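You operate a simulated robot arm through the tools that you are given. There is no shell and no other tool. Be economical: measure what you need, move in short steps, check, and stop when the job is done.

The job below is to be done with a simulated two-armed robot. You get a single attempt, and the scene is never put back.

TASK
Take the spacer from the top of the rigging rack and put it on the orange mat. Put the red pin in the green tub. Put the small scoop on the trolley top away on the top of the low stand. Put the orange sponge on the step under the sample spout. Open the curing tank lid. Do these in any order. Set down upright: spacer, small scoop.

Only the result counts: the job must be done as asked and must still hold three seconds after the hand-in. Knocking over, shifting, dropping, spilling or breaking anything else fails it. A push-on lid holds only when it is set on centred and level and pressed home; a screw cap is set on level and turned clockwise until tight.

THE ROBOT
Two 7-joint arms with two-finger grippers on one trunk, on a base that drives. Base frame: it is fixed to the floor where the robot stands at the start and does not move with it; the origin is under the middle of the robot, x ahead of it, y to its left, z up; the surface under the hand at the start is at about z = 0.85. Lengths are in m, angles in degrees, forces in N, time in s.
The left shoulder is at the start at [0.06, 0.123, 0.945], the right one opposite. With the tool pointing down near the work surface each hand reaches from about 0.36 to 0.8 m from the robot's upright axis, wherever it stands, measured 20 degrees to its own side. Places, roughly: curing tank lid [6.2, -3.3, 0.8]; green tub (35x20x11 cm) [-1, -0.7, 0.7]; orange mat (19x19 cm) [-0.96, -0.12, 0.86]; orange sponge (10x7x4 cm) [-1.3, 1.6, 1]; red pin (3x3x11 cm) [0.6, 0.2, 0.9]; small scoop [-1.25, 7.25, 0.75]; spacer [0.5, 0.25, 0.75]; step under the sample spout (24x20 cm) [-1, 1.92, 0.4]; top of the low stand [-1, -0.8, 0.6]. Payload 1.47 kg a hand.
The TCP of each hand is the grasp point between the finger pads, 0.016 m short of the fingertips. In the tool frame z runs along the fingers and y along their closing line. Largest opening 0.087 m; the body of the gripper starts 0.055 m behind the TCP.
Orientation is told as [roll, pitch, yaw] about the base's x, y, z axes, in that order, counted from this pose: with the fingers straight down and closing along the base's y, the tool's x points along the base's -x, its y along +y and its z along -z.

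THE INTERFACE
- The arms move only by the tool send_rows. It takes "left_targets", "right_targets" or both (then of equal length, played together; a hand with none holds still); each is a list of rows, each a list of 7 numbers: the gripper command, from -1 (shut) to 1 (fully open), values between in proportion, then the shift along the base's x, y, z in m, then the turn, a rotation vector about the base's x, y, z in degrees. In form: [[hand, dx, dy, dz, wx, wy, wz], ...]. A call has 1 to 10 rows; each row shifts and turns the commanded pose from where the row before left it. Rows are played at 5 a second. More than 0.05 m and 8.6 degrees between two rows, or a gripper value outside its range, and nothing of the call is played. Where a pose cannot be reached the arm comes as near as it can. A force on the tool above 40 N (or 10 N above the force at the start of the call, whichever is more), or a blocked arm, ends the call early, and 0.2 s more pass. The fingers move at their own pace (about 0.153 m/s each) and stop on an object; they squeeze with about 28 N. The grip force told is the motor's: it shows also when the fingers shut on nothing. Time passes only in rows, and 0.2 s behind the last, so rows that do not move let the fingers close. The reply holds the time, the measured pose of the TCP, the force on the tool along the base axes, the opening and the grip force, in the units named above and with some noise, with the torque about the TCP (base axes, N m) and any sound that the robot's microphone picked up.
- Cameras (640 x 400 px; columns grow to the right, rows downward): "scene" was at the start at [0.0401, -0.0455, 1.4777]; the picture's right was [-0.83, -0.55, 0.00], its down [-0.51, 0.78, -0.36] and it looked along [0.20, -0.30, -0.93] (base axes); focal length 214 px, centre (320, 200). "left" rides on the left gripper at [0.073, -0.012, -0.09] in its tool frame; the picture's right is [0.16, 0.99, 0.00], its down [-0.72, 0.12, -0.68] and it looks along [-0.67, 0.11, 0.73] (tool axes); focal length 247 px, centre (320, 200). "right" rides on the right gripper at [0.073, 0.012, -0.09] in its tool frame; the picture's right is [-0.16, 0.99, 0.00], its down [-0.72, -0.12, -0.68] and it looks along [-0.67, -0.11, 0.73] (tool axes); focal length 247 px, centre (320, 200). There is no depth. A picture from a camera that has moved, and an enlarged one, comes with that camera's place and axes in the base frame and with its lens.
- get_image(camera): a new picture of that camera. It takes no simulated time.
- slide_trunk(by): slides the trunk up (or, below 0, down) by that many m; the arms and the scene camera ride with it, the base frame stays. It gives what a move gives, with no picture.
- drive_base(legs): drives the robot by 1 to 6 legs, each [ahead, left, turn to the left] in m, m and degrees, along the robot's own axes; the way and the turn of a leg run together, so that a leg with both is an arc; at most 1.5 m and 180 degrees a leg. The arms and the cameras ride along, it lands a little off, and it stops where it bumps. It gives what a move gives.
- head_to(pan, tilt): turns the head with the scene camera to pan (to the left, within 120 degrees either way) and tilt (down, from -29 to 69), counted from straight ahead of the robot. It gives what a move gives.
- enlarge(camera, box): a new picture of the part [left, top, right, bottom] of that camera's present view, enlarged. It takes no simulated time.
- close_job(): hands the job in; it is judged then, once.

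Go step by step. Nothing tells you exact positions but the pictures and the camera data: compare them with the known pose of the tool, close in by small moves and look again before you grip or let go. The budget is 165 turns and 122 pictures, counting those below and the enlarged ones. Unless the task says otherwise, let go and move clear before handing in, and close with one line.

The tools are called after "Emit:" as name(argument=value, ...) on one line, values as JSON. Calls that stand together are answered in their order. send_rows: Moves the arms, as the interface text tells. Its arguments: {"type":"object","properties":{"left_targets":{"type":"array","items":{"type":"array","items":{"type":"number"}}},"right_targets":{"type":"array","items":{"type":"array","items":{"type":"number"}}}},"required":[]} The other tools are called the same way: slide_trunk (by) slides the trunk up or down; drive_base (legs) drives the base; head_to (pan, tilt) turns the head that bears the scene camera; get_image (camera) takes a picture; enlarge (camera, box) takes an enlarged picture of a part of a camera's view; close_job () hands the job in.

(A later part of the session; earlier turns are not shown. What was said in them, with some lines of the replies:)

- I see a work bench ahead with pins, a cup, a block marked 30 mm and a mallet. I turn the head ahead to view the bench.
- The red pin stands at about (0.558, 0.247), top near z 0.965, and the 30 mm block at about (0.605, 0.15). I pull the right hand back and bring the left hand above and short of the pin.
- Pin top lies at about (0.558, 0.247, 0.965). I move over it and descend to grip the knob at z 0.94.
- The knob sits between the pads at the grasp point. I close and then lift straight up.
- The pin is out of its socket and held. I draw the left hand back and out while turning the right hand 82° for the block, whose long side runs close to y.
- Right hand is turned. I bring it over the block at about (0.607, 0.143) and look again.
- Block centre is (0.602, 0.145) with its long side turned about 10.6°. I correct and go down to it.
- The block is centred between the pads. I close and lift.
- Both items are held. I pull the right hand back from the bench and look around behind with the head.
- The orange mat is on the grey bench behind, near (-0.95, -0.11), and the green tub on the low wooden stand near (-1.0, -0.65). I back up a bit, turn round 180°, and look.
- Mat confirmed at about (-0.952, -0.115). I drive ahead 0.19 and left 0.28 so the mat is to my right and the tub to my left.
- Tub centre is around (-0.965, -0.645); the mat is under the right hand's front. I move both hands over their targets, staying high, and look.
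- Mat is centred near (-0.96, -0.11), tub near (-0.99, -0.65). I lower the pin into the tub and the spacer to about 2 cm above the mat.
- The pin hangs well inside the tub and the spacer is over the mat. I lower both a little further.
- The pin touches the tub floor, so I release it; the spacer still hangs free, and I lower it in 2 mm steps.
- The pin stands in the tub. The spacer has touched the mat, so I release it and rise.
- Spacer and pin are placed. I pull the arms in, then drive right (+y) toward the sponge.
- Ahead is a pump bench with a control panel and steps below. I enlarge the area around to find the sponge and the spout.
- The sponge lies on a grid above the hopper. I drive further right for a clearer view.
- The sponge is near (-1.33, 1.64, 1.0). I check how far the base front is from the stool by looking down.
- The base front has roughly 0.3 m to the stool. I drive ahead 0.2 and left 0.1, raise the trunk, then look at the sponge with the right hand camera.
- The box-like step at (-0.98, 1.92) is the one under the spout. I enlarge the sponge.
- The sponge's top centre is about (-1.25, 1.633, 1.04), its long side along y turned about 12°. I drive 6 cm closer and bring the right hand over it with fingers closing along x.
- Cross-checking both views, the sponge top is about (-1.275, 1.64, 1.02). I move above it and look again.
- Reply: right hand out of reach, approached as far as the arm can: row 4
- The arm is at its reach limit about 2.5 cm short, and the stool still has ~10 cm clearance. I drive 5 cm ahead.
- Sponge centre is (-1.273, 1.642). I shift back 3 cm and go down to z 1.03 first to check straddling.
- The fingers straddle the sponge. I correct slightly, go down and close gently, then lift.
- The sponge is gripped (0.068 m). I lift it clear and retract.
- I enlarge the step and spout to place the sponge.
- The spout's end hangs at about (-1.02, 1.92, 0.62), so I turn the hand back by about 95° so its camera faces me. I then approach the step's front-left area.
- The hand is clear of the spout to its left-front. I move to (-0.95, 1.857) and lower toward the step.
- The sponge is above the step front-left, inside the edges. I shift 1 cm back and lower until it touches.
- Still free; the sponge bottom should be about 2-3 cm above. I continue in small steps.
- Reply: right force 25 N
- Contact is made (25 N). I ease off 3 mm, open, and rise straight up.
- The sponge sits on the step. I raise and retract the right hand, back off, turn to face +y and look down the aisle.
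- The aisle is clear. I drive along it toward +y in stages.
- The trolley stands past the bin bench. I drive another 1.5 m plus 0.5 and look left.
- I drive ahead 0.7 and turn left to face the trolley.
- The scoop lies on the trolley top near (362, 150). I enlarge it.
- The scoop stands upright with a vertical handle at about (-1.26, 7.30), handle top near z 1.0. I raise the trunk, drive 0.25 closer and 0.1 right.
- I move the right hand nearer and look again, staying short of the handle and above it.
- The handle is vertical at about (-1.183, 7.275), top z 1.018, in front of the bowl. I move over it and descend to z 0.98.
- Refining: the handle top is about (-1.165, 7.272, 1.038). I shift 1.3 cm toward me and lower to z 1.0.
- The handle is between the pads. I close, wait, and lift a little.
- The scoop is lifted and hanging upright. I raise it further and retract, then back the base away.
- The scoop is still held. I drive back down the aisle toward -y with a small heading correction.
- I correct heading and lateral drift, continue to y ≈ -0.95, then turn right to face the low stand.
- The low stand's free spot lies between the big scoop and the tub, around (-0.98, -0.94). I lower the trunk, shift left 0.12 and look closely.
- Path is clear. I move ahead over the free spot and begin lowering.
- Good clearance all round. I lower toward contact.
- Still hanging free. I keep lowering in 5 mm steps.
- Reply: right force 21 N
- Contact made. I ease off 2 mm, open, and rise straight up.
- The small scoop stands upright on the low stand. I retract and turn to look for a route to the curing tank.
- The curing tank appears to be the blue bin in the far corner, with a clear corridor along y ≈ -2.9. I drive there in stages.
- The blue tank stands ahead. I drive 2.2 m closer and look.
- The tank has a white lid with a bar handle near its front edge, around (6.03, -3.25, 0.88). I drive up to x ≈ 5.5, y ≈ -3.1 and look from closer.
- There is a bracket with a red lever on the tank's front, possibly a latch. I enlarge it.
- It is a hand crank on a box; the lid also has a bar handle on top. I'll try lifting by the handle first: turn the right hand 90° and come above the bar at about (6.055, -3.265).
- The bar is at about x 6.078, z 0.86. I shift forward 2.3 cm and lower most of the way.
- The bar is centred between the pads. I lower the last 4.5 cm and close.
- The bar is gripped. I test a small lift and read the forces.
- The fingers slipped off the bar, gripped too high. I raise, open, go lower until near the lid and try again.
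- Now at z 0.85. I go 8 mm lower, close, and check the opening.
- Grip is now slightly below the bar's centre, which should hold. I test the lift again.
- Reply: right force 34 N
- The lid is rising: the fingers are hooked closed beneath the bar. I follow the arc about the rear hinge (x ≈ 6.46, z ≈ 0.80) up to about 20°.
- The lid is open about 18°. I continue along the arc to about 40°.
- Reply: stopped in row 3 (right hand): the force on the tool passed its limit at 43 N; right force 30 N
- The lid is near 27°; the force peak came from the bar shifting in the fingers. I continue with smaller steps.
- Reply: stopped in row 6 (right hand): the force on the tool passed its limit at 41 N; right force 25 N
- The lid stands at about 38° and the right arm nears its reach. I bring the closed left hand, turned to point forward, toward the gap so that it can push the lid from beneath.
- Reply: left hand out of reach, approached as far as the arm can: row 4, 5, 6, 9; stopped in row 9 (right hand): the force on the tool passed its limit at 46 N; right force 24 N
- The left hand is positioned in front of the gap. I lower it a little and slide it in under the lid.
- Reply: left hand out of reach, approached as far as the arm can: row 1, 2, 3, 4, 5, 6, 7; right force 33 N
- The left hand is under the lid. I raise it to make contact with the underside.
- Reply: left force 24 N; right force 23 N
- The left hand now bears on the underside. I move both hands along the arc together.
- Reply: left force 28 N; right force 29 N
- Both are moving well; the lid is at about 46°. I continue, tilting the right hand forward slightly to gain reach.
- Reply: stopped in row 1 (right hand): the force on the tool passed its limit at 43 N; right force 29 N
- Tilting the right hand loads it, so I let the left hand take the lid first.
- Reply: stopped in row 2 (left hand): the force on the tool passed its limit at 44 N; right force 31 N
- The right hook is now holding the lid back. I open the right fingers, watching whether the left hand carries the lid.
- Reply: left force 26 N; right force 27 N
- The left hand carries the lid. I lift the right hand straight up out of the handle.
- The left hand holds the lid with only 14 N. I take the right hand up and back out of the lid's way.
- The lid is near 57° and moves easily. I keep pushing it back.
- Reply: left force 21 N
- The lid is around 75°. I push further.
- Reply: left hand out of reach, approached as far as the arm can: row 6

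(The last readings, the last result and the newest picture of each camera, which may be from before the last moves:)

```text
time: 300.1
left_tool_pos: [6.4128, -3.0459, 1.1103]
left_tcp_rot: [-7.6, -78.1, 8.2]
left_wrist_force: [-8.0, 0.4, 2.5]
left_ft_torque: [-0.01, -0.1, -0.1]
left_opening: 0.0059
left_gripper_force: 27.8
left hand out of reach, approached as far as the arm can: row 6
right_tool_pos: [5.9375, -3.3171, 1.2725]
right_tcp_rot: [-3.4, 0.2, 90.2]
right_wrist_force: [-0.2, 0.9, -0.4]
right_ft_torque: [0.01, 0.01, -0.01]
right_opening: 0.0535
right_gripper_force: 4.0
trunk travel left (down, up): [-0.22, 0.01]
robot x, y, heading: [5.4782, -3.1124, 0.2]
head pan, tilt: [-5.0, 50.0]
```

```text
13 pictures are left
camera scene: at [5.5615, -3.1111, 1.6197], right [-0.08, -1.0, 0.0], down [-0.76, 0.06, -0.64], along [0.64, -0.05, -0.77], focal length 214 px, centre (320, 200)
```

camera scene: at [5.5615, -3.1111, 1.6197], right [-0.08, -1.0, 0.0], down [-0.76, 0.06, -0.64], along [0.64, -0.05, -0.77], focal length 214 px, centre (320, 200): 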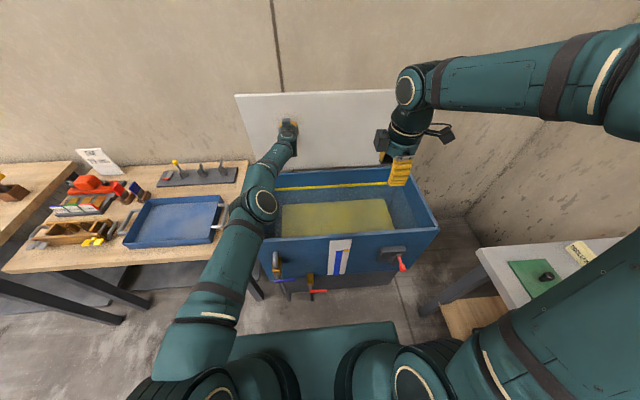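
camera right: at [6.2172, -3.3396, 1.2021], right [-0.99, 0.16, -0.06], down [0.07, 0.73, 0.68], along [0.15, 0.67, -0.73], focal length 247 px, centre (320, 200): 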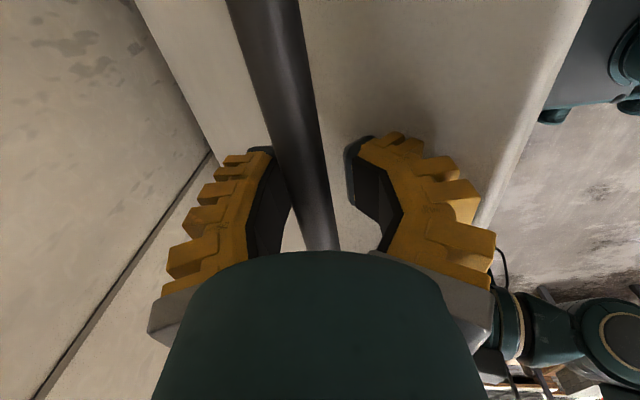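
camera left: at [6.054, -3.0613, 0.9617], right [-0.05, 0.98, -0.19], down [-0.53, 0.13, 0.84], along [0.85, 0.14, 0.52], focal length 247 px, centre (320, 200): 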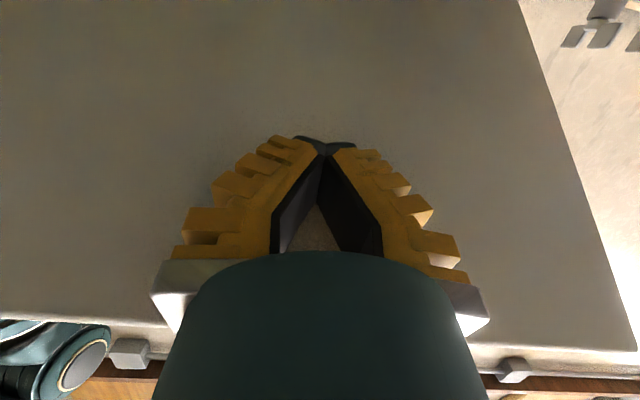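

The lid is near 85°. The left arm is at its limit, so I drive the base 6 cm ahead to push the lid past vertical.

Emit:
drive_base(legs=[[0.06, 0, 0]])

Emit:
get_image(camera="scene")

```text
time: 301.1
left_tool_pos: [6.4731, -3.0434, 1.1121]
left_tcp_rot: [-7.7, -78.3, 8.6]
left_wrist_force: [0.0, 0.6, -0.2]
left_ft_torque: [0.02, -0.01, 0.03]
left_opening: 0.0
left_gripper_force: 27.8
right_tool_pos: [5.9972, -3.3153, 1.2705]
right_tcp_rot: [-3.3, 0.1, 90.1]
right_wrist_force: [0.0, -1.0, 0.0]
right_ft_torque: [0.01, -0.02, 0.0]
right_opening: 0.0531
right_gripper_force: 3.6
trunk travel left (down, up): [-0.22, 0.01]
robot x, y, heading: [5.5347, -3.1079, 0.8]
head pan, tilt: [-5.0, 50.0]
```

```text
12 pictures are left
camera scene: at [5.6223, -3.1114, 1.6196], right [-0.08, -1.0, 0.0], down [-0.76, 0.06, -0.64], along [0.64, -0.05, -0.77], focal length 214 px, centre (320, 200)
```

scene: 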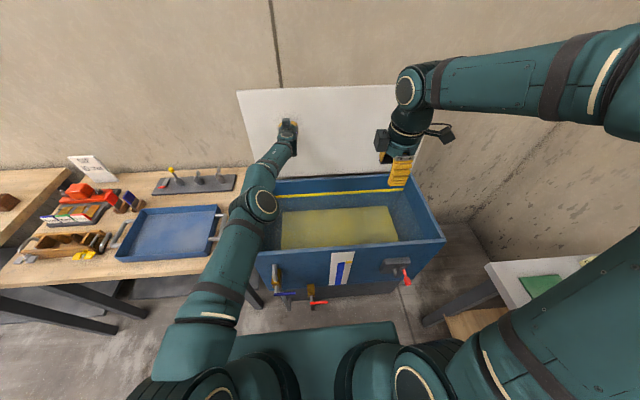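

Force has dropped to zero, so the lid rests back past vertical. I withdraw the left hand and check that the lid stays.

Emit:
send_rows(left_targets=[[-1, -0.03, 0, 0, 0, 0, 0], [-1, -0.04, 0, 0, 0, 0, 0], [-1, -0.04, 0, 0.005, 0, 0, 0], [-1, -0.04, 0, 0.005, 0, 0, 0], [-1, -0.04, 0, 0.005, 0, 0, 0], [-1, -0.04, 0, 0.01, 0, 0, 0], [-1, -0.04, 0, 0.01, 0, 0, 0], [-1, -0.04, 0, 0.01, 0, 0, 0]])

Emit:
drive_base(legs=[[-0.35, 0, 0]])

Emit:
get_image(camera="scene")

```text
time: 302.9
left_tool_pos: [6.1601, -3.0429, 1.1596]
left_tcp_rot: [-7.7, -78.2, 8.8]
left_wrist_force: [0.6, -0.5, 0.1]
left_ft_torque: [0.0, 0.0, 0.0]
left_opening: 0.0001
left_gripper_force: 28.6
right_tool_pos: [5.9967, -3.3144, 1.2725]
right_tcp_rot: [-3.5, 0.2, 90.2]
right_wrist_force: [0.5, -0.5, -0.4]
right_ft_torque: [0.01, 0.01, -0.01]
right_opening: 0.0534
right_gripper_force: 3.9
trunk travel left (down, up): [-0.22, 0.01]
robot x, y, heading: [5.5394, -3.1052, 0.3]
head pan, tilt: [-5.0, 50.0]
```

```text
time: 305.1
left_tool_pos: [5.8152, -3.0461, 1.1582]
left_tcp_rot: [-7.8, -78.2, 8.6]
left_wrist_force: [-0.1, -0.9, -0.5]
left_ft_torque: [0.02, -0.03, 0.01]
left_opening: 0.0
left_gripper_force: 28.3
right_tool_pos: [5.651, -3.3173, 1.271]
right_tcp_rot: [-3.4, 0.1, 90.0]
right_wrist_force: [-0.6, -0.4, 0.0]
right_ft_torque: [0.02, -0.01, -0.01]
right_opening: 0.0532
right_gripper_force: 3.7
trunk travel left (down, up): [-0.22, 0.01]
robot x, y, heading: [5.1882, -3.105, 0.2]
head pan, tilt: [-5.0, 50.0]
```

```text
11 pictures are left
camera scene: at [5.2742, -3.1133, 1.6197], right [-0.08, -1.0, 0.0], down [-0.76, 0.06, -0.64], along [0.64, -0.05, -0.77], focal length 214 px, centre (320, 200)
```

scene: 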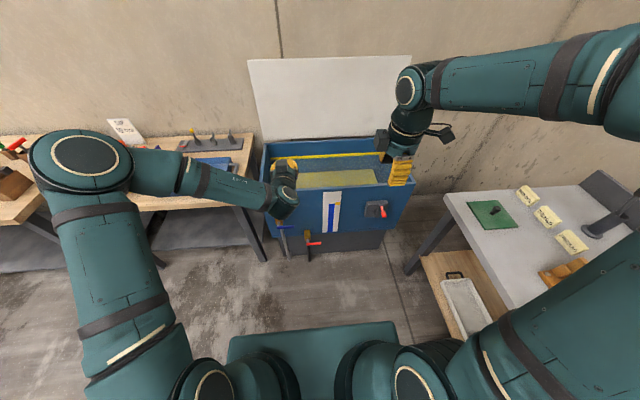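

The lid stands open on its own, and the other four items were set down and checked earlier, so I hand the job in.

Emit:
close_job()

```text
The job is handed in.
```

All five jobs are done and handed in: the spacer is on the orange mat, the red pin is in the green tub, and the small scoop is upright on the low stand. The orange sponge is on the step under the spout, and the curing tank lid is open.
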